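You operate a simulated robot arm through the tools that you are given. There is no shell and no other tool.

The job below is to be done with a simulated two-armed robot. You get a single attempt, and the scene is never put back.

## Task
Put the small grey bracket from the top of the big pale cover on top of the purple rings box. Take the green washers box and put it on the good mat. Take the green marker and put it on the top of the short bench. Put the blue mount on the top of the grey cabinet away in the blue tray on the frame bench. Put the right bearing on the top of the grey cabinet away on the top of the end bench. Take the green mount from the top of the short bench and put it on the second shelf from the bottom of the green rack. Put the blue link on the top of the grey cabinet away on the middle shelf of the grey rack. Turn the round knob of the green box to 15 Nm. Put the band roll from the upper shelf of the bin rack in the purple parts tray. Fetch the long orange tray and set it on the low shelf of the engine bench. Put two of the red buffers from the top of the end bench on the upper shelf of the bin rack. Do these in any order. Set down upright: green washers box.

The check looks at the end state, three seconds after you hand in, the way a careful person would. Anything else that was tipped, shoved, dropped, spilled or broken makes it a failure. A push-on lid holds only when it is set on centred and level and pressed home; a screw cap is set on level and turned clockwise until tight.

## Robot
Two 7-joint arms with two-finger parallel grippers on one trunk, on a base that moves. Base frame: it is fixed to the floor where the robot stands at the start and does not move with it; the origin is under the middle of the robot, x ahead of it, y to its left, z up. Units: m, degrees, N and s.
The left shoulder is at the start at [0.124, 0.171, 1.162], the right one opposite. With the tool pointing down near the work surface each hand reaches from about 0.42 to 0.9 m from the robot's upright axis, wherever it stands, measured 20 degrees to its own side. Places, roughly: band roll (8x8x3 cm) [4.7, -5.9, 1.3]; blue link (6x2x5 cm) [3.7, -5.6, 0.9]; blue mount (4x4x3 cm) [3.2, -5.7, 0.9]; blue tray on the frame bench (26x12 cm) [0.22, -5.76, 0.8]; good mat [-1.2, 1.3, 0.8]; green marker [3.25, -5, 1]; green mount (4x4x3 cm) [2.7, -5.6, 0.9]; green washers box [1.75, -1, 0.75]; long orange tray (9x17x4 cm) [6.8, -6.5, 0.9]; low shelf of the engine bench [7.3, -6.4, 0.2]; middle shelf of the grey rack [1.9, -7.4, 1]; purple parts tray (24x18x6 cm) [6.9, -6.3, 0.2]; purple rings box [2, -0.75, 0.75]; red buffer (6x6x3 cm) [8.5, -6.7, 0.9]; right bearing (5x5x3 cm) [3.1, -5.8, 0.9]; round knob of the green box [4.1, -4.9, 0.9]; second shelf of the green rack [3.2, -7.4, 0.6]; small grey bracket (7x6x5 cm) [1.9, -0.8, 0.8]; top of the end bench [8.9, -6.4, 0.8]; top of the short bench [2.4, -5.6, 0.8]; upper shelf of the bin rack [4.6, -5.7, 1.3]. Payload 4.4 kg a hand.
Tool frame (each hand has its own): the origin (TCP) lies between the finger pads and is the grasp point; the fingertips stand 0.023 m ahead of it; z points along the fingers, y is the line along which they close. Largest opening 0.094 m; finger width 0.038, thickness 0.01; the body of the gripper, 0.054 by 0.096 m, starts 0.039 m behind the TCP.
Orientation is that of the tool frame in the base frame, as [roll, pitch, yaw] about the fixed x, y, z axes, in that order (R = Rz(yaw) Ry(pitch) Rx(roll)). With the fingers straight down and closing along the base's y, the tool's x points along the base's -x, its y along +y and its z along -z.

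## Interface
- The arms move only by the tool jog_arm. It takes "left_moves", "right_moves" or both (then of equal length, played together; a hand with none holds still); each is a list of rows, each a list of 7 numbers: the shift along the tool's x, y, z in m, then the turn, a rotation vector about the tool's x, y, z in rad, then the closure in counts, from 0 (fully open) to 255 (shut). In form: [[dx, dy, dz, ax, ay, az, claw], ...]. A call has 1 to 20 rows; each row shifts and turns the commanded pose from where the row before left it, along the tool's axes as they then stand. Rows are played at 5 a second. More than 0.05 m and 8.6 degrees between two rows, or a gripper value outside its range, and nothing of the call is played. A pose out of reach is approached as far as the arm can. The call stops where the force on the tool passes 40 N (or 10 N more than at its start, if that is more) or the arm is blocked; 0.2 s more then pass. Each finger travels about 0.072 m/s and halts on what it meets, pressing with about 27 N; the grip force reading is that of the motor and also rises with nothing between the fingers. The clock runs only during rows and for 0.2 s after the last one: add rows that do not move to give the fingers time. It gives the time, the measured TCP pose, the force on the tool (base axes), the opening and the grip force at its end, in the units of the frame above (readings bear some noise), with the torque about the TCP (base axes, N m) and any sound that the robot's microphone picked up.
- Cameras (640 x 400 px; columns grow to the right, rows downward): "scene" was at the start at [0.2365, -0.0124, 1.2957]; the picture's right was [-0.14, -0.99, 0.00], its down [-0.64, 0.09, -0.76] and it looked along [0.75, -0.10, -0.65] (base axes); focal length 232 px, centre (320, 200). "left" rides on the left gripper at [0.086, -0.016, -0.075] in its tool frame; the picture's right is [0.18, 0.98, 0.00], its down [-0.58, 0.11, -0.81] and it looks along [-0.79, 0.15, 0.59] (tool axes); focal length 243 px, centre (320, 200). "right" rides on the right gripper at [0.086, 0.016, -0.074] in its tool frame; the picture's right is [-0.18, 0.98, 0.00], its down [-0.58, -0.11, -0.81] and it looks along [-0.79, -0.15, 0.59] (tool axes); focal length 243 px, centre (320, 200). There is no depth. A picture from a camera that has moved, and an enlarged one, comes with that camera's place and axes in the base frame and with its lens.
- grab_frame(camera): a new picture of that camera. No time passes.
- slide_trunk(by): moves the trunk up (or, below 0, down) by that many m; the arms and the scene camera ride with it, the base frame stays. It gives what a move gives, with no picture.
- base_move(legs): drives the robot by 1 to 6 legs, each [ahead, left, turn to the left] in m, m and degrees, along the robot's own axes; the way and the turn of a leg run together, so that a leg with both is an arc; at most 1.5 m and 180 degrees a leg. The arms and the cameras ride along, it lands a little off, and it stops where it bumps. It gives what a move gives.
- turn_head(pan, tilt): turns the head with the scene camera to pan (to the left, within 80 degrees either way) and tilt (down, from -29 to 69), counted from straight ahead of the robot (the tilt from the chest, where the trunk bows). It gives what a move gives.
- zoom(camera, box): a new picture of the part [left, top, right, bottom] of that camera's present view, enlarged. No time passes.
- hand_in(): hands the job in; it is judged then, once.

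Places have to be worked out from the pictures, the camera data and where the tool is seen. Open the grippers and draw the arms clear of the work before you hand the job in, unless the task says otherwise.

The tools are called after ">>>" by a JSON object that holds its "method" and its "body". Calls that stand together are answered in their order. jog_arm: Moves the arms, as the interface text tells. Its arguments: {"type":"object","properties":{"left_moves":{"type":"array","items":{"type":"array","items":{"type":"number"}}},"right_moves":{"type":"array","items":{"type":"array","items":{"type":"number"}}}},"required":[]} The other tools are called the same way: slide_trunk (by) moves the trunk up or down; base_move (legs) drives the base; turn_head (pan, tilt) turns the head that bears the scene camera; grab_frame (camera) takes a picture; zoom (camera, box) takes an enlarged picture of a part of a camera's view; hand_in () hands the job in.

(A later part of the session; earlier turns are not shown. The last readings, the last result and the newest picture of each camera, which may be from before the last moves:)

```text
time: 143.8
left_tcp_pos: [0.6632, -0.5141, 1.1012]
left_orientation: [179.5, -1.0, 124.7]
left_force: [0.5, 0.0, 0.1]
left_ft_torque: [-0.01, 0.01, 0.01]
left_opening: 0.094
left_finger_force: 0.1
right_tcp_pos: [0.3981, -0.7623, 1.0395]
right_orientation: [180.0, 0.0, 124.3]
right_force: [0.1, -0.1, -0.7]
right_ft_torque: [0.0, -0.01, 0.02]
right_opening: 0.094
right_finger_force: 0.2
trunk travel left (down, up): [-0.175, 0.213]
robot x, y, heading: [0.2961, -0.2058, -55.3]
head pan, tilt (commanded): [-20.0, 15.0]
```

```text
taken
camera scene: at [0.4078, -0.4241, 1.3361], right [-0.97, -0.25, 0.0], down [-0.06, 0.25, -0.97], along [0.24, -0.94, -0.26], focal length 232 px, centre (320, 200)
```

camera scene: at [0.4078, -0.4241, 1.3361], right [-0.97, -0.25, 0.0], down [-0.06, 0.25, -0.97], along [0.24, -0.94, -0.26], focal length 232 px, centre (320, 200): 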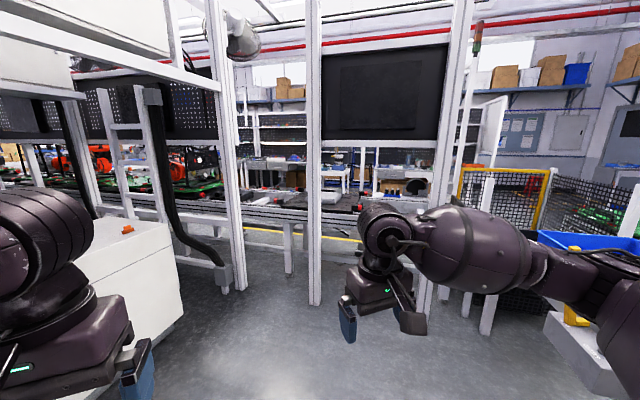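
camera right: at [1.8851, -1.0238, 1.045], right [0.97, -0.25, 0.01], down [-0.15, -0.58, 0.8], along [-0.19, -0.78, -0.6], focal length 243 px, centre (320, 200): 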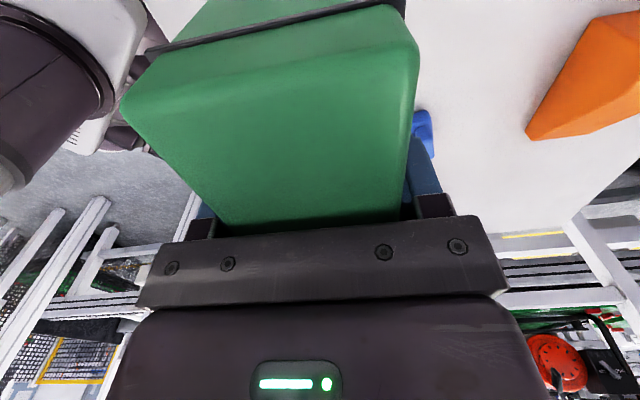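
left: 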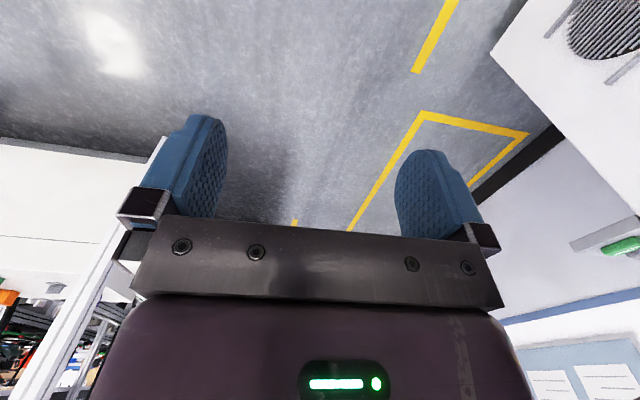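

The line runs along x at about y −2.4…−3 with height ~0.6. I drive nearer and look both ways for its end.

>>> {"method": "base_move", "body": {"legs": [[0, 0, -34], [0.75, 0, 0]]}}

>>> {"method": "turn_head", "body": {"pan": -30, "tilt": 15}}

>>> {"method": "grab_frame", "body": {"camera": "scene"}}

>>> {"method": "turn_head", "body": {"pan": 40, "tilt": 15}}

>>> {"method": "grab_frame", "body": {"camera": "scene"}}

```text
time: 149.5
left_tcp_pos: [0.4317, -1.4216, 1.1004]
left_orientation: [179.5, -1.0, 90.4]
left_force: [-0.5, 0.7, -0.1]
left_ft_torque: [0.01, -0.01, 0.01]
left_opening: 0.094
left_finger_force: 0.0
right_tcp_pos: [0.0726, -1.4789, 1.0398]
right_orientation: [180.0, 0.0, 90.1]
right_force: [-0.2, 0.0, 0.1]
right_ft_torque: [0.05, 0.02, -0.01]
right_opening: 0.0938
right_finger_force: 0.1
trunk travel left (down, up): [-0.175, 0.213]
robot x, y, heading: [0.3027, -0.9596, -89.9]
head pan, tilt (commanded): [-20.0, 15.0]
```

```text
time: 150.2
left_tcp_pos: [0.4326, -1.422, 1.1011]
left_orientation: [179.6, -0.9, 90.3]
left_force: [0.0, 1.4, 0.1]
left_ft_torque: [-0.03, -0.02, 0.01]
left_opening: 0.0943
left_finger_force: 0.1
right_tcp_pos: [0.0732, -1.4789, 1.04]
right_orientation: [-179.9, 0.0, 90.1]
right_force: [1.1, -0.6, 0.5]
right_ft_torque: [0.0, -0.03, 0.01]
right_opening: 0.094
right_finger_force: 0.0
trunk travel left (down, up): [-0.175, 0.213]
robot x, y, heading: [0.2977, -0.9651, -89.7]
head pan, tilt (commanded): [-30.0, 15.0]
```

```text
taken
camera scene: at [0.2578, -1.198, 1.3361], right [-0.87, 0.49, 0.0], down [0.13, 0.23, -0.97], along [-0.48, -0.84, -0.26], focal length 232 px, centre (320, 200)
```

scene: 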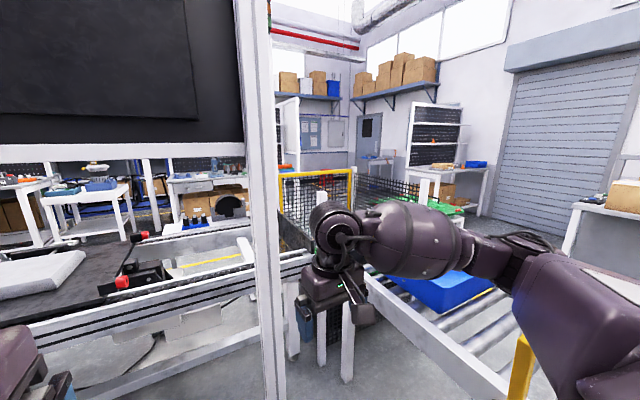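

```text
time: 151.6
left_tcp_pos: [0.4333, -1.4209, 1.1009]
left_orientation: [179.6, -1.0, 90.5]
left_force: [0.0, -0.1, -0.4]
left_ft_torque: [0.01, -0.01, 0.0]
left_opening: 0.0939
left_finger_force: 0.1
right_tcp_pos: [0.0732, -1.4779, 1.0402]
right_orientation: [-179.9, 0.0, 90.1]
right_force: [0.2, 0.1, 1.2]
right_ft_torque: [0.04, -0.01, 0.0]
right_opening: 0.0942
right_finger_force: 0.1
trunk travel left (down, up): [-0.175, 0.213]
robot x, y, heading: [0.3043, -0.9605, -89.9]
head pan, tilt (commanded): [40.0, 15.0]
```

```text
taken
camera scene: at [0.3643, -1.1881, 1.3361], right [-0.76, -0.65, 0.0], down [-0.17, 0.2, -0.97], along [0.62, -0.74, -0.26], focal length 232 px, centre (320, 200)
```

scene: 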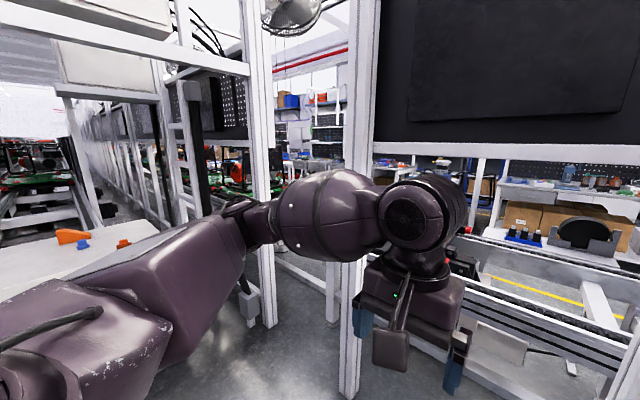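

The line is closed at this end by the fence, so I'll try going round the left side, past the roller conveyor's end. I back up and move across toward x≈−1.3, then look.

>>> {"method": "base_move", "body": {"legs": [[-1.1, 0, 0], [0, -1.4, 0]]}}

>>> {"method": "turn_head", "body": {"pan": 0, "tilt": 18}}

>>> {"method": "grab_frame", "body": {"camera": "scene"}}

>>> {"method": "turn_head", "body": {"pan": -55, "tilt": 18}}

>>> {"method": "grab_frame", "body": {"camera": "scene"}}

```text
time: 169.3
left_tcp_pos: [-0.9666, -0.335, 1.101]
left_orientation: [179.6, -1.0, 91.1]
left_force: [0.5, 0.4, 0.7]
left_ft_torque: [0.01, -0.01, -0.02]
left_opening: 0.094
left_finger_force: 0.1
right_tcp_pos: [-1.3265, -0.3967, 1.0414]
right_orientation: [179.9, 0.0, 90.8]
right_force: [0.2, -0.4, -0.1]
right_ft_torque: [0.02, 0.01, 0.0]
right_opening: 0.094
right_finger_force: 0.0
trunk travel left (down, up): [-0.175, 0.213]
robot x, y, heading: [-1.1007, 0.1204, -88.9]
head pan, tilt (commanded): [40.0, 15.0]
```

```text
time: 170.4
left_tcp_pos: [-0.9665, -0.3365, 1.1009]
left_orientation: [179.5, -1.1, 91.1]
left_force: [-0.8, 0.4, -0.3]
left_ft_torque: [0.0, 0.02, -0.01]
left_opening: 0.0941
left_finger_force: 0.0
right_tcp_pos: [-1.3249, -0.3986, 1.0394]
right_orientation: [-180.0, 0.0, 90.7]
right_force: [-0.3, 0.4, 0.4]
right_ft_torque: [-0.04, 0.01, 0.0]
right_opening: 0.0941
right_finger_force: 0.1
trunk travel left (down, up): [-0.175, 0.213]
robot x, y, heading: [-1.1021, 0.1217, -88.9]
head pan, tilt (commanded): [0.0, 18.0]
```

```text
taken
camera scene: at [-1.0972, -0.1261, 1.3313], right [-1.0, -0.02, 0.0], down [-0.01, 0.31, -0.95], along [0.02, -0.95, -0.31], focal length 232 px, centre (320, 200)
```

scene: 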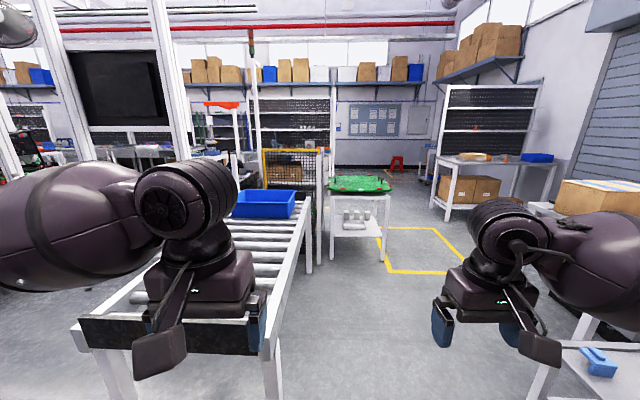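

```text
time: 171.6
left_tcp_pos: [-0.9669, -0.3356, 1.1006]
left_orientation: [179.7, -1.0, 91.1]
left_force: [0.2, -1.0, 0.3]
left_ft_torque: [-0.01, 0.03, -0.01]
left_opening: 0.0941
left_finger_force: 0.1
right_tcp_pos: [-1.3244, -0.3982, 1.0408]
right_orientation: [-180.0, 0.0, 90.9]
right_force: [-0.6, 0.7, -0.6]
right_ft_torque: [0.02, -0.01, -0.01]
right_opening: 0.094
right_finger_force: 0.0
trunk travel left (down, up): [-0.175, 0.213]
robot x, y, heading: [-1.1038, 0.1229, -88.9]
head pan, tilt (commanded): [-55.0, 18.0]
```

```text
taken
camera scene: at [-1.1744, -0.0878, 1.3312], right [-0.59, 0.81, 0.0], down [0.25, 0.18, -0.95], along [-0.77, -0.56, -0.31], focal length 232 px, centre (320, 200)
```

scene: 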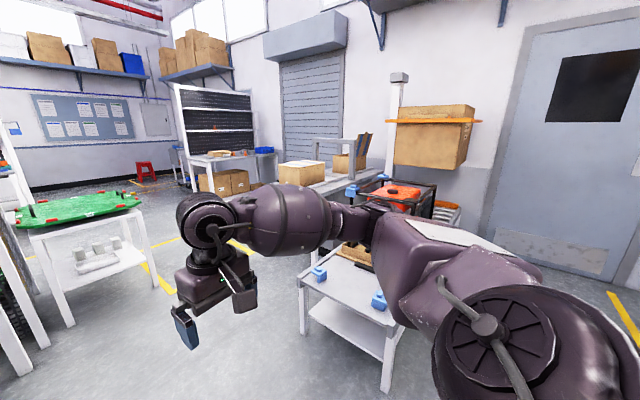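

There is a passage between the roller conveyor (right edge x≈−0.95) and a cart (x≈−2.08). I go down its middle and look again.

>>> {"method": "base_move", "body": {"legs": [[0, -0.4, 0], [1.15, 0, 0]]}}

>>> {"method": "turn_head", "body": {"pan": -20, "tilt": 25}}

>>> {"method": "grab_frame", "body": {"camera": "scene"}}

```text
time: 181.1
left_tcp_pos: [-1.3415, -1.4943, 1.1005]
left_orientation: [179.6, -1.0, 91.3]
left_force: [-1.0, -1.0, 0.1]
left_ft_torque: [0.01, -0.04, 0.01]
left_opening: 0.0936
left_finger_force: 0.1
right_tcp_pos: [-1.6988, -1.5555, 1.04]
right_orientation: [-180.0, -0.1, 91.0]
right_force: [0.4, -0.4, 0.6]
right_ft_torque: [-0.02, 0.0, -0.01]
right_opening: 0.094
right_finger_force: 0.1
trunk travel left (down, up): [-0.175, 0.213]
robot x, y, heading: [-1.4772, -1.038, -88.9]
head pan, tilt (commanded): [-55.0, 18.0]
```

```text
time: 182.1
left_tcp_pos: [-1.3416, -1.494, 1.1007]
left_orientation: [179.6, -1.0, 91.3]
left_force: [-0.4, 0.1, -0.2]
left_ft_torque: [-0.03, -0.03, -0.02]
left_opening: 0.0939
left_finger_force: 0.1
right_tcp_pos: [-1.6994, -1.5578, 1.0401]
right_orientation: [-179.9, -0.1, 91.1]
right_force: [-0.6, -0.2, -0.1]
right_ft_torque: [0.0, -0.04, -0.01]
right_opening: 0.094
right_finger_force: 0.1
trunk travel left (down, up): [-0.175, 0.213]
robot x, y, heading: [-1.4786, -1.0405, -88.9]
head pan, tilt (commanded): [-20.0, 25.0]
```

```text
taken
camera scene: at [-1.5042, -1.2786, 1.3199], right [-0.95, 0.32, 0.0], down [0.14, 0.4, -0.91], along [-0.29, -0.86, -0.42], focal length 232 px, centre (320, 200)
```

scene: 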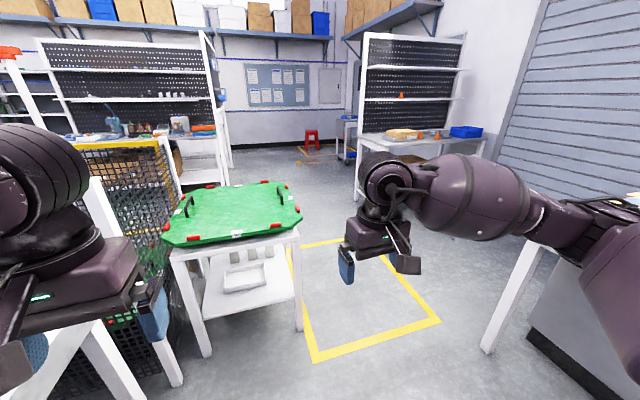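

The gap between trolley (x≈−1.70) and table leg (−2.66,−1.76) is about 0.95 m. I slip through diagonally in three legs.

>>> {"method": "base_move", "body": {"legs": [[0.45, -0.43, 0], [0.445, -0.28, 0], [1.2, -0.03, 0]]}}

>>> {"method": "turn_head", "body": {"pan": 30, "tilt": 20}}

>>> {"method": "grab_frame", "body": {"camera": "scene"}}

>>> {"method": "turn_head", "body": {"pan": 75, "tilt": 20}}

>>> {"method": "grab_frame", "body": {"camera": "scene"}}

```text
time: 194.7
left_tcp_pos: [-2.0366, -3.5985, 1.101]
left_orientation: [179.6, -1.0, 91.2]
left_force: [-0.2, -0.3, 0.3]
left_ft_torque: [0.03, 0.0, -0.02]
left_opening: 0.094
left_finger_force: 0.0
right_tcp_pos: [-2.3976, -3.66, 1.0392]
right_orientation: [180.0, -0.1, 90.9]
right_force: [-0.3, 0.0, -0.2]
right_ft_torque: [-0.01, -0.01, 0.02]
right_opening: 0.094
right_finger_force: 0.1
trunk travel left (down, up): [-0.175, 0.213]
robot x, y, heading: [-2.1705, -3.1413, -89.1]
head pan, tilt (commanded): [-20.0, 25.0]
```

```text
time: 195.9
left_tcp_pos: [-2.037, -3.598, 1.1016]
left_orientation: [179.6, -1.0, 91.2]
left_force: [0.9, -0.4, 0.4]
left_ft_torque: [0.02, 0.0, 0.02]
left_opening: 0.0939
left_finger_force: 0.0
right_tcp_pos: [-2.3964, -3.6598, 1.0402]
right_orientation: [-180.0, 0.1, 90.8]
right_force: [-0.6, 0.0, -0.2]
right_ft_torque: [0.03, 0.0, 0.0]
right_opening: 0.0942
right_finger_force: 0.0
trunk travel left (down, up): [-0.175, 0.213]
robot x, y, heading: [-2.177, -3.14, -89.0]
head pan, tilt (commanded): [30.0, 20.0]
```

```text
taken
camera scene: at [-2.122, -3.375, 1.328], right [-0.86, -0.51, 0.0], down [-0.18, 0.29, -0.94], along [0.48, -0.81, -0.34], focal length 232 px, centre (320, 200)
```

scene: 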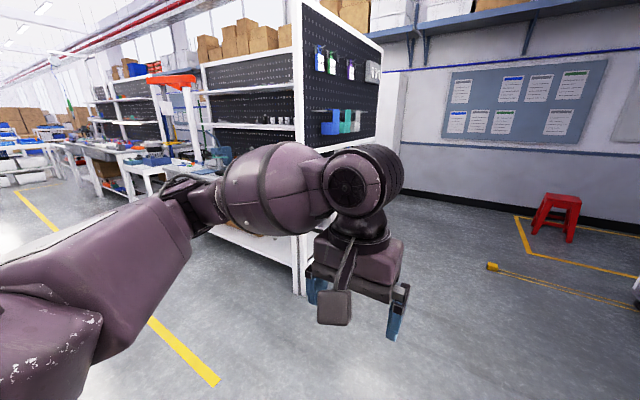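

```text
time: 197.0
left_tcp_pos: [-2.0386, -3.5978, 1.1005]
left_orientation: [179.6, -1.0, 91.1]
left_force: [0.4, -0.8, 0.1]
left_ft_torque: [0.02, -0.01, 0.03]
left_opening: 0.0941
left_finger_force: 0.1
right_tcp_pos: [-2.3968, -3.6598, 1.0389]
right_orientation: [179.9, 0.0, 90.8]
right_force: [-0.9, 0.7, 0.3]
right_ft_torque: [-0.01, 0.0, 0.02]
right_opening: 0.0939
right_finger_force: 0.1
trunk travel left (down, up): [-0.175, 0.213]
robot x, y, heading: [-2.1714, -3.1416, -89.0]
head pan, tilt (commanded): [75.0, 20.0]
```

```text
taken
camera scene: at [-2.0796, -3.3177, 1.328], right [-0.24, -0.97, 0.0], down [-0.33, 0.08, -0.94], along [0.91, -0.23, -0.34], focal length 232 px, centre (320, 200)
```

scene: 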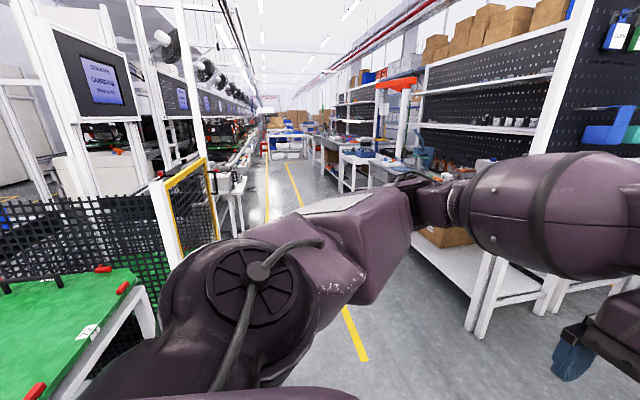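

There's a clear aisle along +x at y≈−3.9. I move forward a bit, turn to face +x and drive along it.

>>> {"method": "base_move", "body": {"legs": [[0.65, 0, 0], [0, 0, 89], [1.4, 0, 0]]}}

>>> {"method": "turn_head", "body": {"pan": -30, "tilt": 20}}

>>> {"method": "grab_frame", "body": {"camera": "scene"}}

```text
time: 211.1
left_tcp_pos: [-0.3014, -3.6606, 1.1013]
left_orientation: [179.6, -1.0, -179.8]
left_force: [0.4, -0.5, -0.6]
left_ft_torque: [0.01, 0.0, 0.0]
left_opening: 0.0941
left_finger_force: 0.0
right_tcp_pos: [-0.2454, -4.0221, 1.0387]
right_orientation: [-180.0, 0.0, 179.8]
right_force: [0.3, 0.9, 0.1]
right_ft_torque: [0.01, 0.0, -0.04]
right_opening: 0.0943
right_finger_force: 0.0
trunk travel left (down, up): [-0.175, 0.213]
robot x, y, heading: [-0.7591, -3.7875, 0.2]
head pan, tilt (commanded): [75.0, 20.0]
```

```text
time: 212.9
left_tcp_pos: [-0.3014, -3.6596, 1.1007]
left_orientation: [179.6, -1.0, -179.9]
left_force: [-0.2, -0.1, 0.2]
left_ft_torque: [0.02, -0.02, -0.02]
left_opening: 0.0942
left_finger_force: 0.1
right_tcp_pos: [-0.2469, -4.0202, 1.0406]
right_orientation: [-179.9, 0.0, 179.7]
right_force: [0.0, -0.3, 1.1]
right_ft_torque: [-0.03, -0.01, 0.0]
right_opening: 0.094
right_finger_force: 0.1
trunk travel left (down, up): [-0.175, 0.213]
robot x, y, heading: [-0.7646, -3.7903, 0.2]
head pan, tilt (commanded): [-30.0, 20.0]
```

```text
taken
camera scene: at [-0.5265, -3.835, 1.328], right [-0.5, -0.87, 0.0], down [-0.3, 0.17, -0.94], along [0.81, -0.47, -0.34], focal length 232 px, centre (320, 200)
```

scene: 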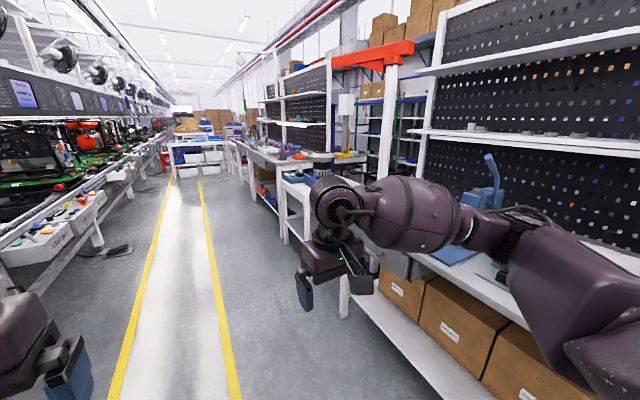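

The aisle is clear. I continue to x≈0.3 and look at the benches to the right.

>>> {"method": "base_move", "body": {"legs": [[1.0, 0, 0]]}}

>>> {"method": "turn_head", "body": {"pan": -75, "tilt": 20}}

>>> {"method": "grab_frame", "body": {"camera": "scene"}}

>>> {"method": "turn_head", "body": {"pan": -35, "tilt": 15}}

>>> {"method": "grab_frame", "body": {"camera": "scene"}}

```text
time: 218.0
left_tcp_pos: [0.6942, -3.6602, 1.1006]
left_orientation: [179.5, -1.0, -179.9]
left_force: [-0.3, -0.3, -0.8]
left_ft_torque: [0.02, 0.03, 0.02]
left_opening: 0.0941
left_finger_force: 0.1
right_tcp_pos: [0.7499, -4.0198, 1.0395]
right_orientation: [-179.9, 0.0, 179.8]
right_force: [0.5, -0.9, 0.0]
right_ft_torque: [-0.02, -0.02, 0.01]
right_opening: 0.0943
right_finger_force: 0.1
trunk travel left (down, up): [-0.175, 0.213]
robot x, y, heading: [0.2338, -3.7922, 0.2]
head pan, tilt (commanded): [-30.0, 20.0]
```

```text
time: 219.2
left_tcp_pos: [0.6945, -3.6607, 1.1002]
left_orientation: [179.7, -0.9, -179.9]
left_force: [-0.1, 0.0, -0.4]
left_ft_torque: [-0.02, 0.03, 0.01]
left_opening: 0.0938
left_finger_force: 0.0
right_tcp_pos: [0.7489, -4.0195, 1.04]
right_orientation: [180.0, 0.0, 179.8]
right_force: [-0.1, 0.8, 1.1]
right_ft_torque: [0.01, 0.0, 0.0]
right_opening: 0.0941
right_finger_force: 0.0
trunk travel left (down, up): [-0.175, 0.213]
robot x, y, heading: [0.232, -3.7862, -0.1]
head pan, tilt (commanded): [-75.0, 20.0]
```

```text
taken
camera scene: at [0.412, -3.8773, 1.328], right [-0.97, -0.26, 0.0], down [-0.09, 0.33, -0.94], along [0.24, -0.91, -0.34], focal length 232 px, centre (320, 200)
```

scene: 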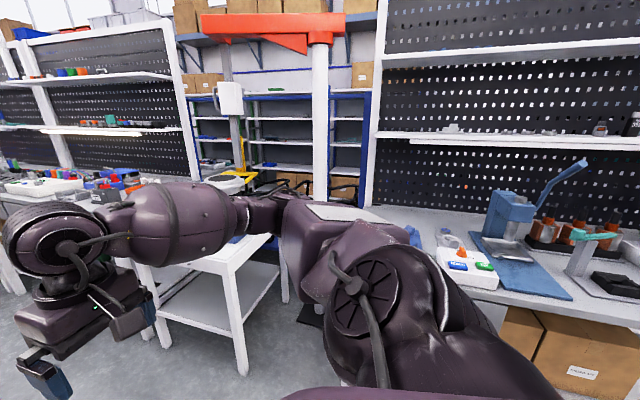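

```text
time: 220.2
left_tcp_pos: [0.6941, -3.6593, 1.1011]
left_orientation: [179.6, -1.0, -179.9]
left_force: [-0.6, 0.4, -0.6]
left_ft_torque: [-0.01, 0.01, 0.0]
left_opening: 0.0939
left_finger_force: 0.0
right_tcp_pos: [0.7497, -4.019, 1.0395]
right_orientation: [179.9, 0.1, 179.8]
right_force: [0.4, -0.4, 0.3]
right_ft_torque: [-0.02, -0.01, -0.03]
right_opening: 0.0941
right_finger_force: 0.1
trunk travel left (down, up): [-0.175, 0.213]
robot x, y, heading: [0.2347, -3.786, 0.2]
head pan, tilt (commanded): [-35.0, 15.0]
```

```text
taken
camera scene: at [0.4642, -3.8409, 1.3361], right [-0.57, -0.82, 0.0], down [-0.21, 0.15, -0.97], along [0.79, -0.55, -0.26], focal length 232 px, centre (320, 200)
```

scene: 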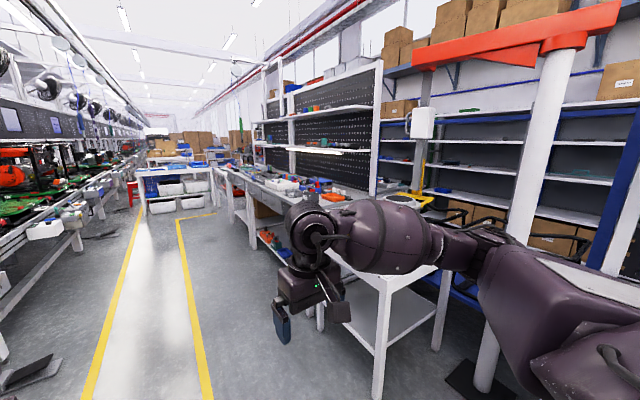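

I continue further along the aisle and survey the benches on the right.

>>> {"method": "base_move", "body": {"legs": [[1.3, 0, 0]]}}

>>> {"method": "turn_head", "body": {"pan": -70, "tilt": 18}}

>>> {"method": "grab_frame", "body": {"camera": "scene"}}

>>> {"method": "turn_head", "body": {"pan": -30, "tilt": 18}}

>>> {"method": "grab_frame", "body": {"camera": "scene"}}

```text
time: 226.8
left_tcp_pos: [1.9979, -3.6666, 1.1007]
left_orientation: [179.5, -1.1, 179.7]
left_force: [0.7, 0.5, -0.1]
left_ft_torque: [-0.01, 0.0, 0.01]
left_opening: 0.094
left_finger_force: 0.0
right_tcp_pos: [2.051, -4.0269, 1.0398]
right_orientation: [-180.0, 0.0, 179.4]
right_force: [0.2, -0.5, 0.3]
right_ft_torque: [-0.03, -0.02, -0.01]
right_opening: 0.094
right_finger_force: 0.0
trunk travel left (down, up): [-0.175, 0.213]
robot x, y, heading: [1.541, -3.7894, -0.1]
head pan, tilt (commanded): [-35.0, 15.0]
```

```text
time: 227.8
left_tcp_pos: [2.0002, -3.6656, 1.102]
left_orientation: [179.7, -1.0, 179.7]
left_force: [0.9, -0.7, -0.3]
left_ft_torque: [-0.01, -0.02, 0.01]
left_opening: 0.0939
left_finger_force: 0.1
right_tcp_pos: [2.0514, -4.026, 1.0396]
right_orientation: [180.0, 0.1, 179.3]
right_force: [0.8, 0.4, 0.8]
right_ft_torque: [0.02, 0.02, 0.0]
right_opening: 0.0941
right_finger_force: 0.1
trunk travel left (down, up): [-0.175, 0.213]
robot x, y, heading: [1.5371, -3.7888, -0.5]
head pan, tilt (commanded): [-70.0, 18.0]
```

```text
taken
camera scene: at [1.7227, -3.8796, 1.3312], right [-0.94, -0.34, 0.0], down [-0.1, 0.29, -0.95], along [0.32, -0.9, -0.31], focal length 232 px, centre (320, 200)
```

scene: 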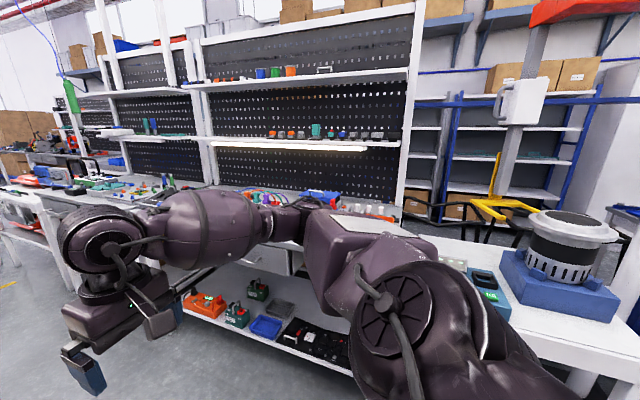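

```text
time: 228.8
left_tcp_pos: [1.9986, -3.6666, 1.0997]
left_orientation: [179.6, -1.0, 179.7]
left_force: [-0.2, 0.2, -0.4]
left_ft_torque: [-0.02, 0.0, -0.03]
left_opening: 0.0938
left_finger_force: 0.0
right_tcp_pos: [2.0511, -4.0262, 1.0398]
right_orientation: [180.0, 0.1, 179.4]
right_force: [0.3, 0.0, -0.6]
right_ft_torque: [0.0, 0.03, 0.0]
right_opening: 0.094
right_finger_force: 0.0
trunk travel left (down, up): [-0.175, 0.213]
robot x, y, heading: [1.5381, -3.7908, -0.4]
head pan, tilt (commanded): [-30.0, 18.0]
```

```text
taken
camera scene: at [1.7717, -3.839, 1.3312], right [-0.51, -0.86, 0.0], down [-0.27, 0.16, -0.95], along [0.82, -0.48, -0.31], focal length 232 px, centre (320, 200)
```

scene: 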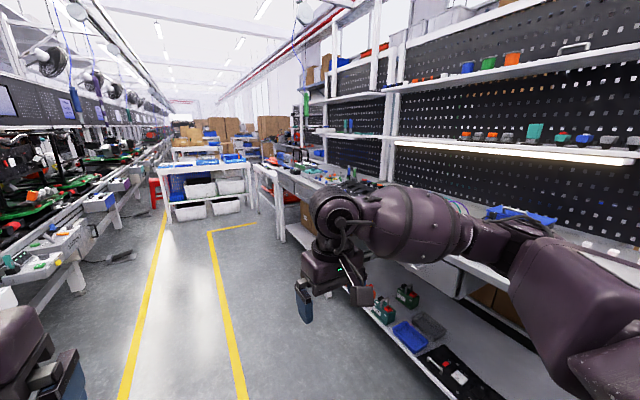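

This front bench (y≈−4.7…−5.3) should hold the green marker and the green box with the knob. I drive on to x≈3.3 and look right.

>>> {"method": "base_move", "body": {"legs": [[1.3, 0, 0]]}}

>>> {"method": "turn_head", "body": {"pan": -75, "tilt": 18}}

>>> {"method": "grab_frame", "body": {"camera": "scene"}}

>>> {"method": "turn_head", "body": {"pan": -35, "tilt": 18}}

>>> {"method": "grab_frame", "body": {"camera": "scene"}}

```text
time: 235.3
left_tcp_pos: [3.283, -3.6688, 1.0996]
left_orientation: [179.6, -1.0, 180.0]
left_force: [0.0, 0.8, -0.2]
left_ft_torque: [-0.01, 0.02, 0.0]
left_opening: 0.094
left_finger_force: 0.1
right_tcp_pos: [3.3383, -4.0285, 1.0387]
right_orientation: [179.9, 0.1, 179.7]
right_force: [0.2, -1.9, 0.1]
right_ft_torque: [-0.03, -0.01, -0.03]
right_opening: 0.0939
right_finger_force: 0.0
trunk travel left (down, up): [-0.175, 0.213]
robot x, y, heading: [2.8253, -3.7941, 0.1]
head pan, tilt (commanded): [-30.0, 18.0]
```

```text
time: 236.4
left_tcp_pos: [3.2827, -3.6687, 1.0999]
left_orientation: [179.7, -0.9, -180.0]
left_force: [-0.1, -0.4, 0.0]
left_ft_torque: [0.02, -0.02, -0.02]
left_opening: 0.0944
left_finger_force: 0.1
right_tcp_pos: [3.3383, -4.0289, 1.0398]
right_orientation: [180.0, 0.1, 179.7]
right_force: [-0.2, -0.2, 0.2]
right_ft_torque: [-0.05, -0.04, 0.05]
right_opening: 0.094
right_finger_force: 0.0
trunk travel left (down, up): [-0.175, 0.213]
robot x, y, heading: [2.8212, -3.7963, 0.1]
head pan, tilt (commanded): [-75.0, 18.0]
```

```text
taken
camera scene: at [3.0004, -3.8859, 1.3312], right [-0.97, -0.26, 0.0], down [-0.08, 0.3, -0.95], along [0.25, -0.92, -0.31], focal length 232 px, centre (320, 200)
```

scene: 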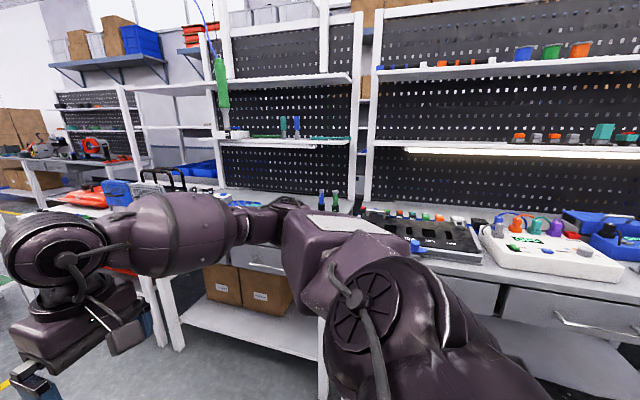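

```text
time: 237.5
left_tcp_pos: [3.2831, -3.668, 1.1003]
left_orientation: [179.6, -1.1, 179.9]
left_force: [-0.2, -0.2, -0.3]
left_ft_torque: [0.01, -0.02, 0.01]
left_opening: 0.0939
left_finger_force: 0.0
right_tcp_pos: [3.3367, -4.0287, 1.0397]
right_orientation: [-179.9, 0.1, 179.7]
right_force: [-0.2, -0.2, -0.4]
right_ft_torque: [0.01, 0.03, 0.01]
right_opening: 0.094
right_finger_force: 0.1
trunk travel left (down, up): [-0.175, 0.213]
robot x, y, heading: [2.8199, -3.7953, -0.1]
head pan, tilt (commanded): [-35.0, 18.0]
```

```text
taken
camera scene: at [3.0525, -3.8494, 1.3312], right [-0.58, -0.82, 0.0], down [-0.25, 0.18, -0.95], along [0.78, -0.55, -0.31], focal length 232 px, centre (320, 200)
```

scene: 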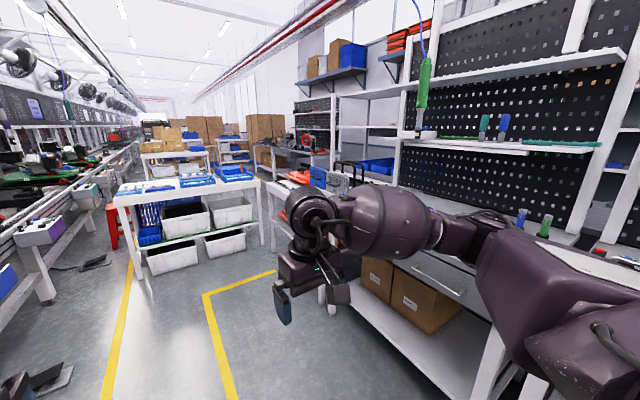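

I see a blue and a green marker standing upright on the bench near (3.2,−4.93). I drive a bit on to find the green box with the knob.

>>> {"method": "base_move", "body": {"legs": [[0.9, 0, 0], [0, 0, -60]]}}

>>> {"method": "turn_head", "body": {"pan": 0, "tilt": 20}}

>>> {"method": "grab_frame", "body": {"camera": "scene"}}

```text
time: 244.9
left_tcp_pos: [4.058, -4.1309, 1.1014]
left_orientation: [179.6, -1.0, 119.9]
left_force: [0.3, -0.1, 0.0]
left_ft_torque: [-0.02, -0.02, -0.02]
left_opening: 0.094
left_finger_force: 0.1
right_tcp_pos: [3.7741, -4.356, 1.0393]
right_orientation: [-180.0, 0.2, 119.6]
right_force: [-0.3, -0.4, -0.9]
right_ft_torque: [0.01, 0.0, 0.01]
right_opening: 0.094
right_finger_force: 0.1
trunk travel left (down, up): [-0.175, 0.213]
robot x, y, heading: [3.7226, -3.7942, -60.4]
head pan, tilt (commanded): [-35.0, 18.0]
```

```text
time: 245.9
left_tcp_pos: [4.059, -4.1304, 1.1002]
left_orientation: [179.6, -1.1, 119.9]
left_force: [-0.2, -0.1, 0.1]
left_ft_torque: [-0.02, 0.01, -0.02]
left_opening: 0.0939
left_finger_force: 0.0
right_tcp_pos: [3.7744, -4.3573, 1.0391]
right_orientation: [-180.0, 0.1, 119.5]
right_force: [0.5, -0.3, -0.7]
right_ft_torque: [0.01, -0.01, -0.02]
right_opening: 0.0941
right_finger_force: 0.0
trunk travel left (down, up): [-0.175, 0.213]
robot x, y, heading: [3.7201, -3.796, -60.2]
head pan, tilt (commanded): [0.0, 20.0]
```

```text
taken
camera scene: at [3.8429, -4.0091, 1.328], right [-0.87, -0.5, 0.0], down [-0.17, 0.3, -0.94], along [0.47, -0.82, -0.34], focal length 232 px, centre (320, 200)
```

scene: 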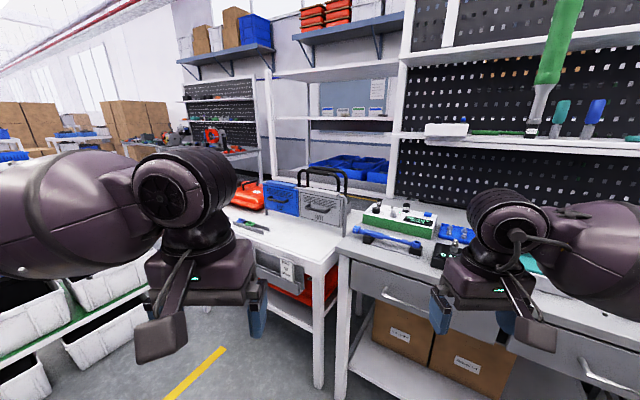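

I zoom on the green box with the white top and on the shelf rack behind.

>>> {"method": "zoom", "body": {"camera": "scene", "box": [330, 180, 490, 280]}}

>>> {"method": "zoom", "body": {"camera": "scene", "box": [170, 60, 420, 230]}}

```text
4.00 times, centred on (410, 230) of scene
camera zoom: at [3.8429, -4.0091, 1.328], right [-0.87, -0.5, 0.0], down [-0.17, 0.3, -0.94], along [0.47, -0.82, -0.34], focal length 926 px, centre (-40, 80)
```

zoom: 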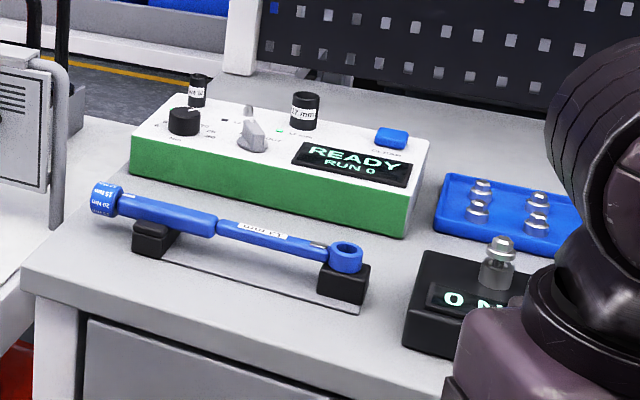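

```text
2.35 times, centred on (295, 145) of scene
camera zoom: at [3.8429, -4.0091, 1.328], right [-0.87, -0.5, 0.0], down [-0.17, 0.3, -0.94], along [0.47, -0.82, -0.34], focal length 545 px, centre (379, 329)
```

zoom: 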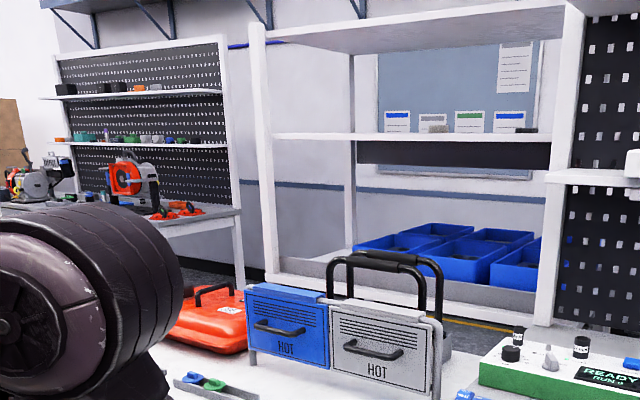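

The green box has a black round knob ("Nm") at its left front, at about (4.095,−4.94,0.94). A screwdriver hangs near (3.66,−4.9), which I must avoid. I face the bench from about (4.3,−4.15).

>>> {"method": "base_move", "body": {"legs": [[0, 0, -29.7], [0.3, 0.58, 0]]}}

>>> {"method": "turn_head", "body": {"pan": -20, "tilt": 35}}

>>> {"method": "grab_frame", "body": {"camera": "scene"}}

```text
time: 252.9
left_tcp_pos: [4.4276, -4.5532, 1.1011]
left_orientation: [179.5, -1.0, 90.1]
left_force: [0.6, -0.5, 0.0]
left_ft_torque: [0.05, 0.01, 0.02]
left_opening: 0.094
left_finger_force: 0.0
right_tcp_pos: [4.0674, -4.6073, 1.0395]
right_orientation: [-180.0, 0.1, 89.9]
right_force: [0.5, 0.9, -0.1]
right_ft_torque: [0.02, 0.0, -0.01]
right_opening: 0.0941
right_finger_force: 0.1
trunk travel left (down, up): [-0.175, 0.213]
robot x, y, heading: [4.303, -4.096, -89.9]
head pan, tilt (commanded): [0.0, 20.0]
```

```text
time: 253.8
left_tcp_pos: [4.4281, -4.5529, 1.1013]
left_orientation: [179.6, -1.0, 90.1]
left_force: [0.6, -0.2, -0.1]
left_ft_torque: [-0.01, -0.03, 0.0]
left_opening: 0.094
left_finger_force: 0.2
right_tcp_pos: [4.0684, -4.6078, 1.0404]
right_orientation: [180.0, 0.0, 89.8]
right_force: [0.1, -0.2, -0.4]
right_ft_torque: [-0.03, 0.0, -0.01]
right_opening: 0.0941
right_finger_force: 0.1
trunk travel left (down, up): [-0.175, 0.213]
robot x, y, heading: [4.3063, -4.0923, -90.2]
head pan, tilt (commanded): [-20.0, 35.0]
```

```text
taken
camera scene: at [4.271, -4.3302, 1.3042], right [-0.94, 0.34, 0.0], down [0.2, 0.54, -0.82], along [-0.28, -0.77, -0.57], focal length 232 px, centre (320, 200)
```

scene: 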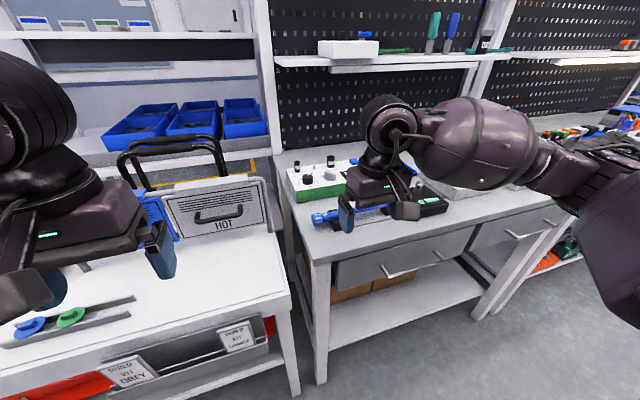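

>>> {"method": "zoom", "body": {"camera": "scene", "box": [270, 135, 400, 235]}}

>>> {"method": "grab_frame", "body": {"camera": "right"}}

```text
4.00 times, centred on (335, 185) of scene
camera zoom: at [4.271, -4.3302, 1.3042], right [-0.94, 0.34, 0.0], down [0.2, 0.54, -0.82], along [-0.28, -0.77, -0.57], focal length 926 px, centre (260, 260)
```

zoom: 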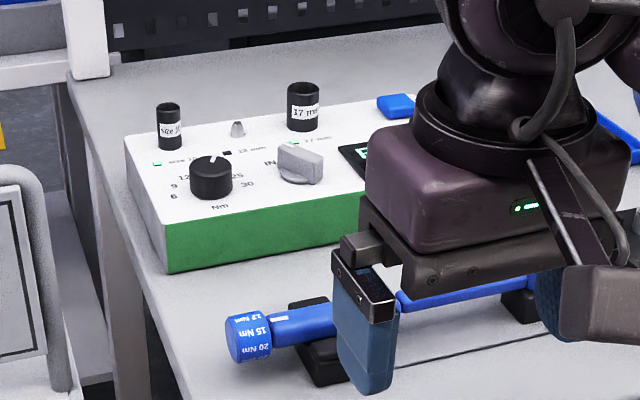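

```text
taken
camera right: at [4.0852, -4.521, 1.1139], right [0.98, -0.19, 0.0], down [-0.11, -0.58, 0.81], along [-0.15, -0.79, -0.59], focal length 243 px, centre (320, 200)
```

right: 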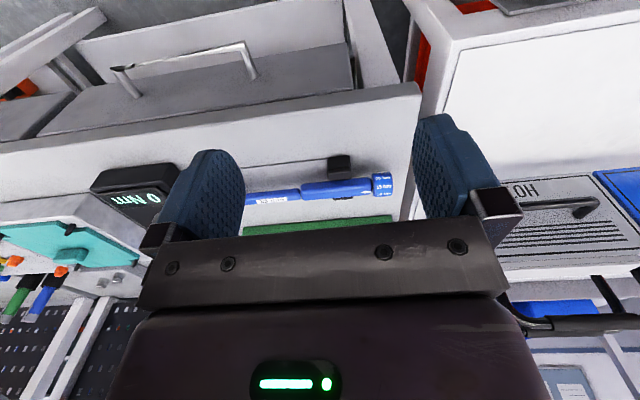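

I zoom in hard on the knob to read the scale and pointer.

>>> {"method": "zoom", "body": {"camera": "scene", "box": [295, 165, 340, 193]}}

```text
14.22 times, centred on (318, 179) of scene
camera zoom: at [4.271, -4.3302, 1.3042], right [-0.94, 0.34, 0.0], down [0.2, 0.54, -0.82], along [-0.28, -0.77, -0.57], focal length 3294 px, centre (356, 499)
```

zoom: 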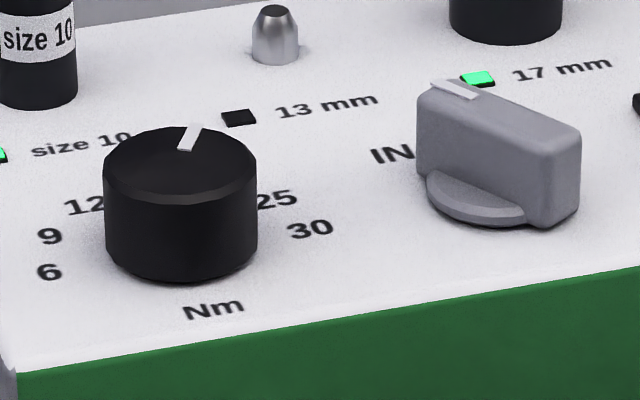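

Reading the scale: 6 at −90°, 9 at −60°, 12 at −30°, 25 at +60°, 30 at +90°, so 15 is straight away (0°) and 20 at +30°; the pointer stands at about +28° (20 Nm). Panel z≈0.93, knob centre ≈(4.0905,−4.9365), diameter 34 mm. I move 0.1 m closer and bring the right hand over it with the fingers half closed.

>>> {"method": "base_move", "body": {"legs": [[0.1, 0, 0]]}}

>>> {"method": "zoom", "body": {"camera": "scene", "box": [260, 160, 350, 240]}}

```text
time: 254.9
left_tcp_pos: [4.428, -4.6532, 1.1016]
left_orientation: [179.6, -1.0, 90.1]
left_force: [0.5, 0.1, -0.2]
left_ft_torque: [0.01, -0.01, -0.02]
left_opening: 0.0942
left_finger_force: 0.1
right_tcp_pos: [4.0683, -4.7087, 1.0384]
right_orientation: [-180.0, -0.1, 89.7]
right_force: [0.1, -0.1, -0.2]
right_ft_torque: [0.03, 0.02, 0.04]
right_opening: 0.0941
right_finger_force: 0.0
trunk travel left (down, up): [-0.175, 0.213]
robot x, y, heading: [4.2995, -4.1947, -90.0]
head pan, tilt (commanded): [-20.0, 35.0]
```

```text
5.00 times, centred on (305, 200) of scene
camera zoom: at [4.2707, -4.4303, 1.3041], right [-0.94, 0.34, 0.0], down [0.2, 0.54, -0.82], along [-0.28, -0.77, -0.57], focal length 1158 px, centre (395, 200)
```

zoom: 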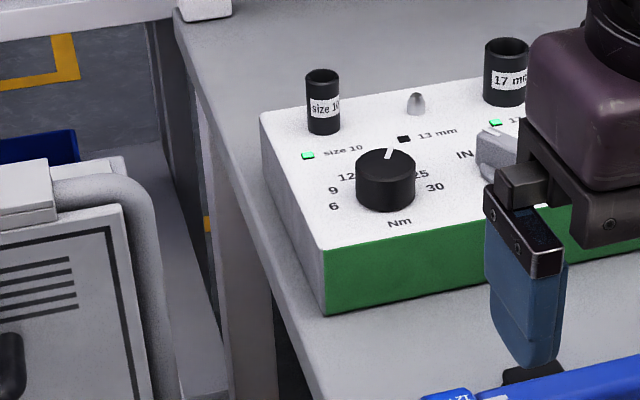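

>>> {"method": "jog_arm", "body": {"right_moves": [[0, 0, 0, 0, 0, 0.128, 60], [0, 0, 0, 0, 0, 0.128, 100], [-0.036, 0.0135, 0, 0, 0, 0, 100], [-0.036, 0.0135, 0, 0, 0, 0, 100], [-0.036, 0.0135, 0, 0, 0, 0, 100], [-0.036, 0.0135, 0, 0, 0, 0, 100], [-0.036, 0.0135, 0, 0, 0, 0, 100], [-0.036, 0.0135, 0, 0, 0, 0, 100], [0, 0, 0, 0, 0, 0, 100]]}}

>>> {"method": "grab_frame", "body": {"camera": "right"}}

>>> {"method": "zoom", "body": {"camera": "scene", "box": [250, 130, 380, 230]}}

```text
time: 256.9
left_tcp_pos: [4.427, -4.6515, 1.102]
left_orientation: [179.4, -0.9, 90.0]
left_force: [-0.1, 0.3, 0.5]
left_ft_torque: [0.0, -0.03, 0.0]
left_opening: 0.0939
left_finger_force: 0.0
right_tcp_pos: [4.089, -4.939, 1.04]
right_orientation: [180.0, 0.1, 75.2]
right_force: [0.5, -0.1, -0.3]
right_ft_torque: [-0.03, 0.0, -0.04]
right_opening: 0.0574
right_finger_force: 0.1
trunk travel left (down, up): [-0.175, 0.213]
robot x, y, heading: [4.2996, -4.1922, -90.3]
head pan, tilt (commanded): [-20.0, 35.0]
```

```text
taken
camera right: at [4.1281, -4.8584, 1.1144], right [0.9, -0.43, 0.0], down [-0.25, -0.53, 0.81], along [-0.35, -0.73, -0.59], focal length 243 px, centre (320, 200)
```

right: 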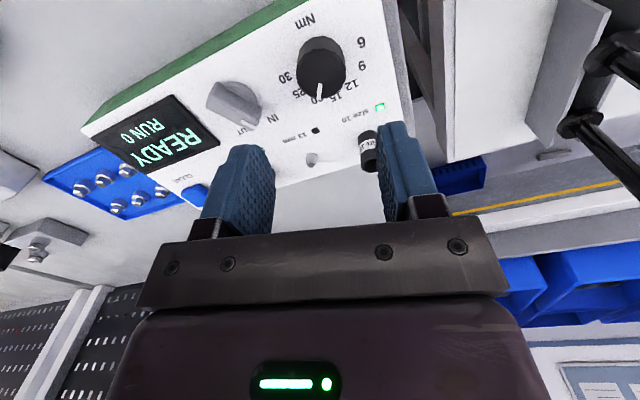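

```text
4.00 times, centred on (315, 180) of scene
camera zoom: at [4.2704, -4.4292, 1.3043], right [-0.94, 0.34, 0.0], down [0.2, 0.54, -0.82], along [-0.28, -0.77, -0.57], focal length 926 px, centre (340, 280)
```

zoom: 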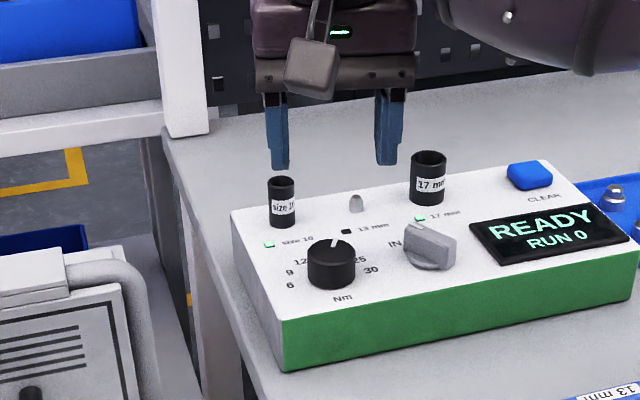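

The wrist camera sees the whole dial from above; I zoom there to read it.

>>> {"method": "zoom", "body": {"camera": "right", "box": [260, 0, 400, 140]}}

```text
2.86 times, centred on (330, 70) of right
camera zoom: at [4.1281, -4.8584, 1.1144], right [0.9, -0.43, 0.0], down [-0.25, -0.53, 0.81], along [-0.35, -0.73, -0.59], focal length 693 px, centre (291, 571)
```

zoom: 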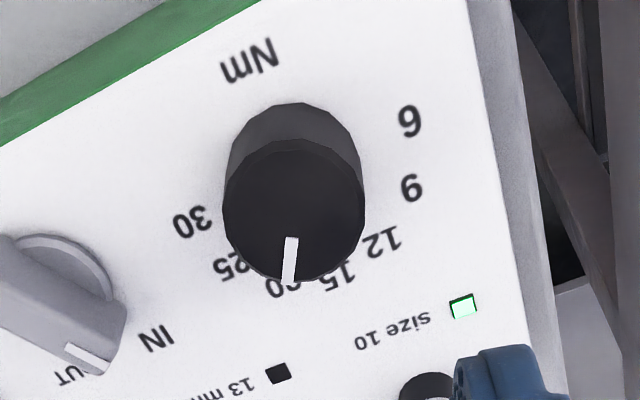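

The dial reads 6-9-12-15-20-25-30 and the pointer is on 20. I lower the fingers around the knob and close on it.

>>> {"method": "jog_arm", "body": {"right_moves": [[0.001, 0.0012, 0.035, 0, 0, 0, 100], [0, 0, 0.025, 0, 0, 0, 100], [0, 0, 0.015, 0, 0, 0, 100], [0, 0, 0.006, 0, 0, 0, 100], [0, 0, 0, 0, 0, 0, 100]]}}

>>> {"method": "zoom", "body": {"camera": "scene", "box": [270, 150, 370, 220]}}

>>> {"method": "grab_frame", "body": {"camera": "right"}}

```text
time: 258.1
left_tcp_pos: [4.428, -4.6518, 1.1012]
left_orientation: [179.6, -1.0, 90.0]
left_force: [0.4, -1.0, 0.4]
left_ft_torque: [0.02, 0.04, 0.02]
left_opening: 0.0942
left_finger_force: 0.1
right_tcp_pos: [4.0921, -4.9378, 0.9575]
right_orientation: [180.0, 0.2, 75.2]
right_force: [0.1, 0.3, 0.6]
right_ft_torque: [-0.01, -0.01, -0.01]
right_opening: 0.0569
right_finger_force: 0.1
trunk travel left (down, up): [-0.175, 0.213]
robot x, y, heading: [4.3029, -4.1907, -89.7]
head pan, tilt (commanded): [-20.0, 35.0]
```

```text
5.71 times, centred on (320, 185) of scene
camera zoom: at [4.2707, -4.4296, 1.3042], right [-0.94, 0.34, 0.0], down [0.2, 0.54, -0.82], along [-0.28, -0.77, -0.57], focal length 1324 px, centre (320, 286)
```

zoom: 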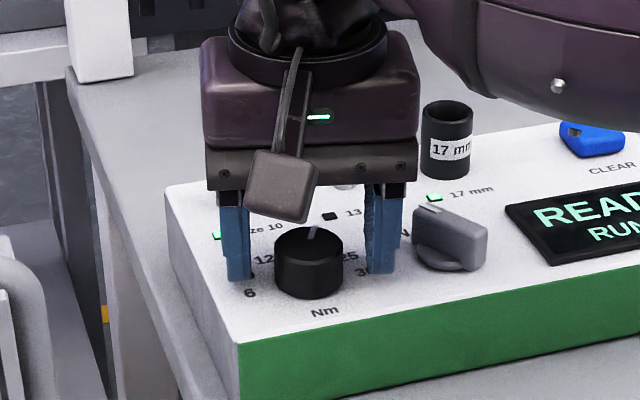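

```text
taken
camera right: at [4.1301, -4.8566, 1.0328], right [0.9, -0.43, 0.0], down [-0.25, -0.53, 0.81], along [-0.35, -0.73, -0.59], focal length 243 px, centre (320, 200)
```

right: 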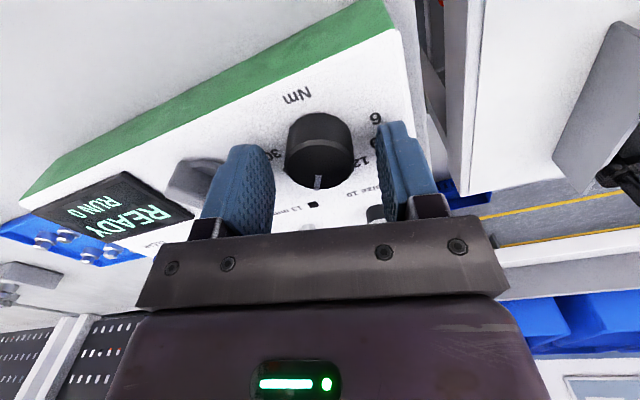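

The knob sits between the fingers. I close, turn +30° (counter‑clockwise from above), and read the dial.

>>> {"method": "jog_arm", "body": {"right_moves": [[0, 0, 0, 0, 0, 0, 180], [0, 0, 0, 0, 0, 0, 200], [0, 0, 0, 0, 0, 0, 200], [0, 0, 0, 0, 0, -0.1, 200], [0, 0, 0, 0, 0, -0.1, 200], [0, 0, 0, 0, 0, -0.1, 200], [0, 0, 0, 0, 0, -0.1, 200], [0, 0, 0, 0, 0, -0.1, 200], [0, 0, 0, 0, 0, 0, 200]]}}

>>> {"method": "zoom", "body": {"camera": "scene", "box": [285, 165, 355, 215]}}

>>> {"method": "zoom", "body": {"camera": "right", "box": [230, 60, 410, 220]}}

```text
time: 260.1
left_tcp_pos: [4.4285, -4.6529, 1.0996]
left_orientation: [179.6, -1.1, 90.1]
left_force: [0.6, -0.2, -0.3]
left_ft_torque: [0.01, -0.02, -0.01]
left_opening: 0.0937
left_finger_force: 0.1
right_tcp_pos: [4.0934, -4.937, 0.9588]
right_orientation: [-180.0, 0.0, 103.9]
right_force: [12.1, -1.5, -6.2]
right_ft_torque: [-0.71, -0.34, -0.02]
right_opening: 0.0328
right_finger_force: 45.1
trunk travel left (down, up): [-0.175, 0.213]
robot x, y, heading: [4.3022, -4.1908, -90.1]
head pan, tilt (commanded): [-20.0, 35.0]
```

```text
8.00 times, centred on (320, 190) of scene
camera zoom: at [4.2718, -4.4302, 1.304], right [-0.94, 0.34, 0.0], down [0.2, 0.54, -0.82], along [-0.28, -0.77, -0.57], focal length 1853 px, centre (320, 280)
```

zoom: 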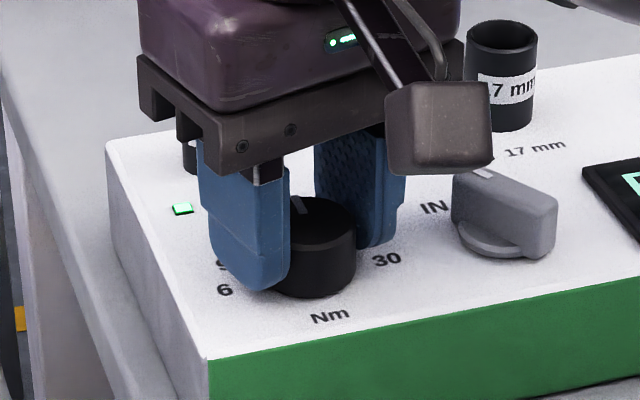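

```text
2.50 times, centred on (320, 140) of right
camera zoom: at [4.089, -4.8482, 1.0329], right [1.0, 0.06, 0.0], down [0.03, -0.59, 0.81], along [0.05, -0.81, -0.59], focal length 606 px, centre (320, 350)
```

zoom: 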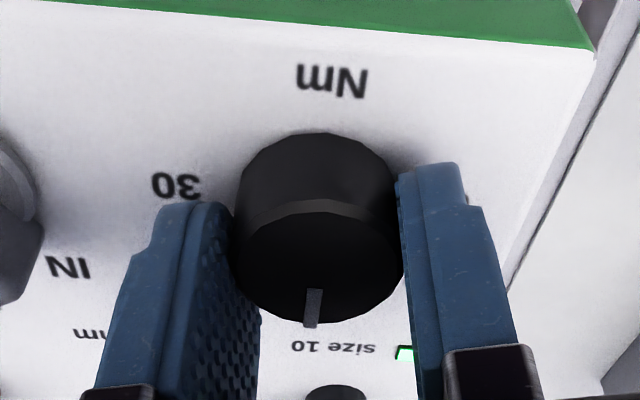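

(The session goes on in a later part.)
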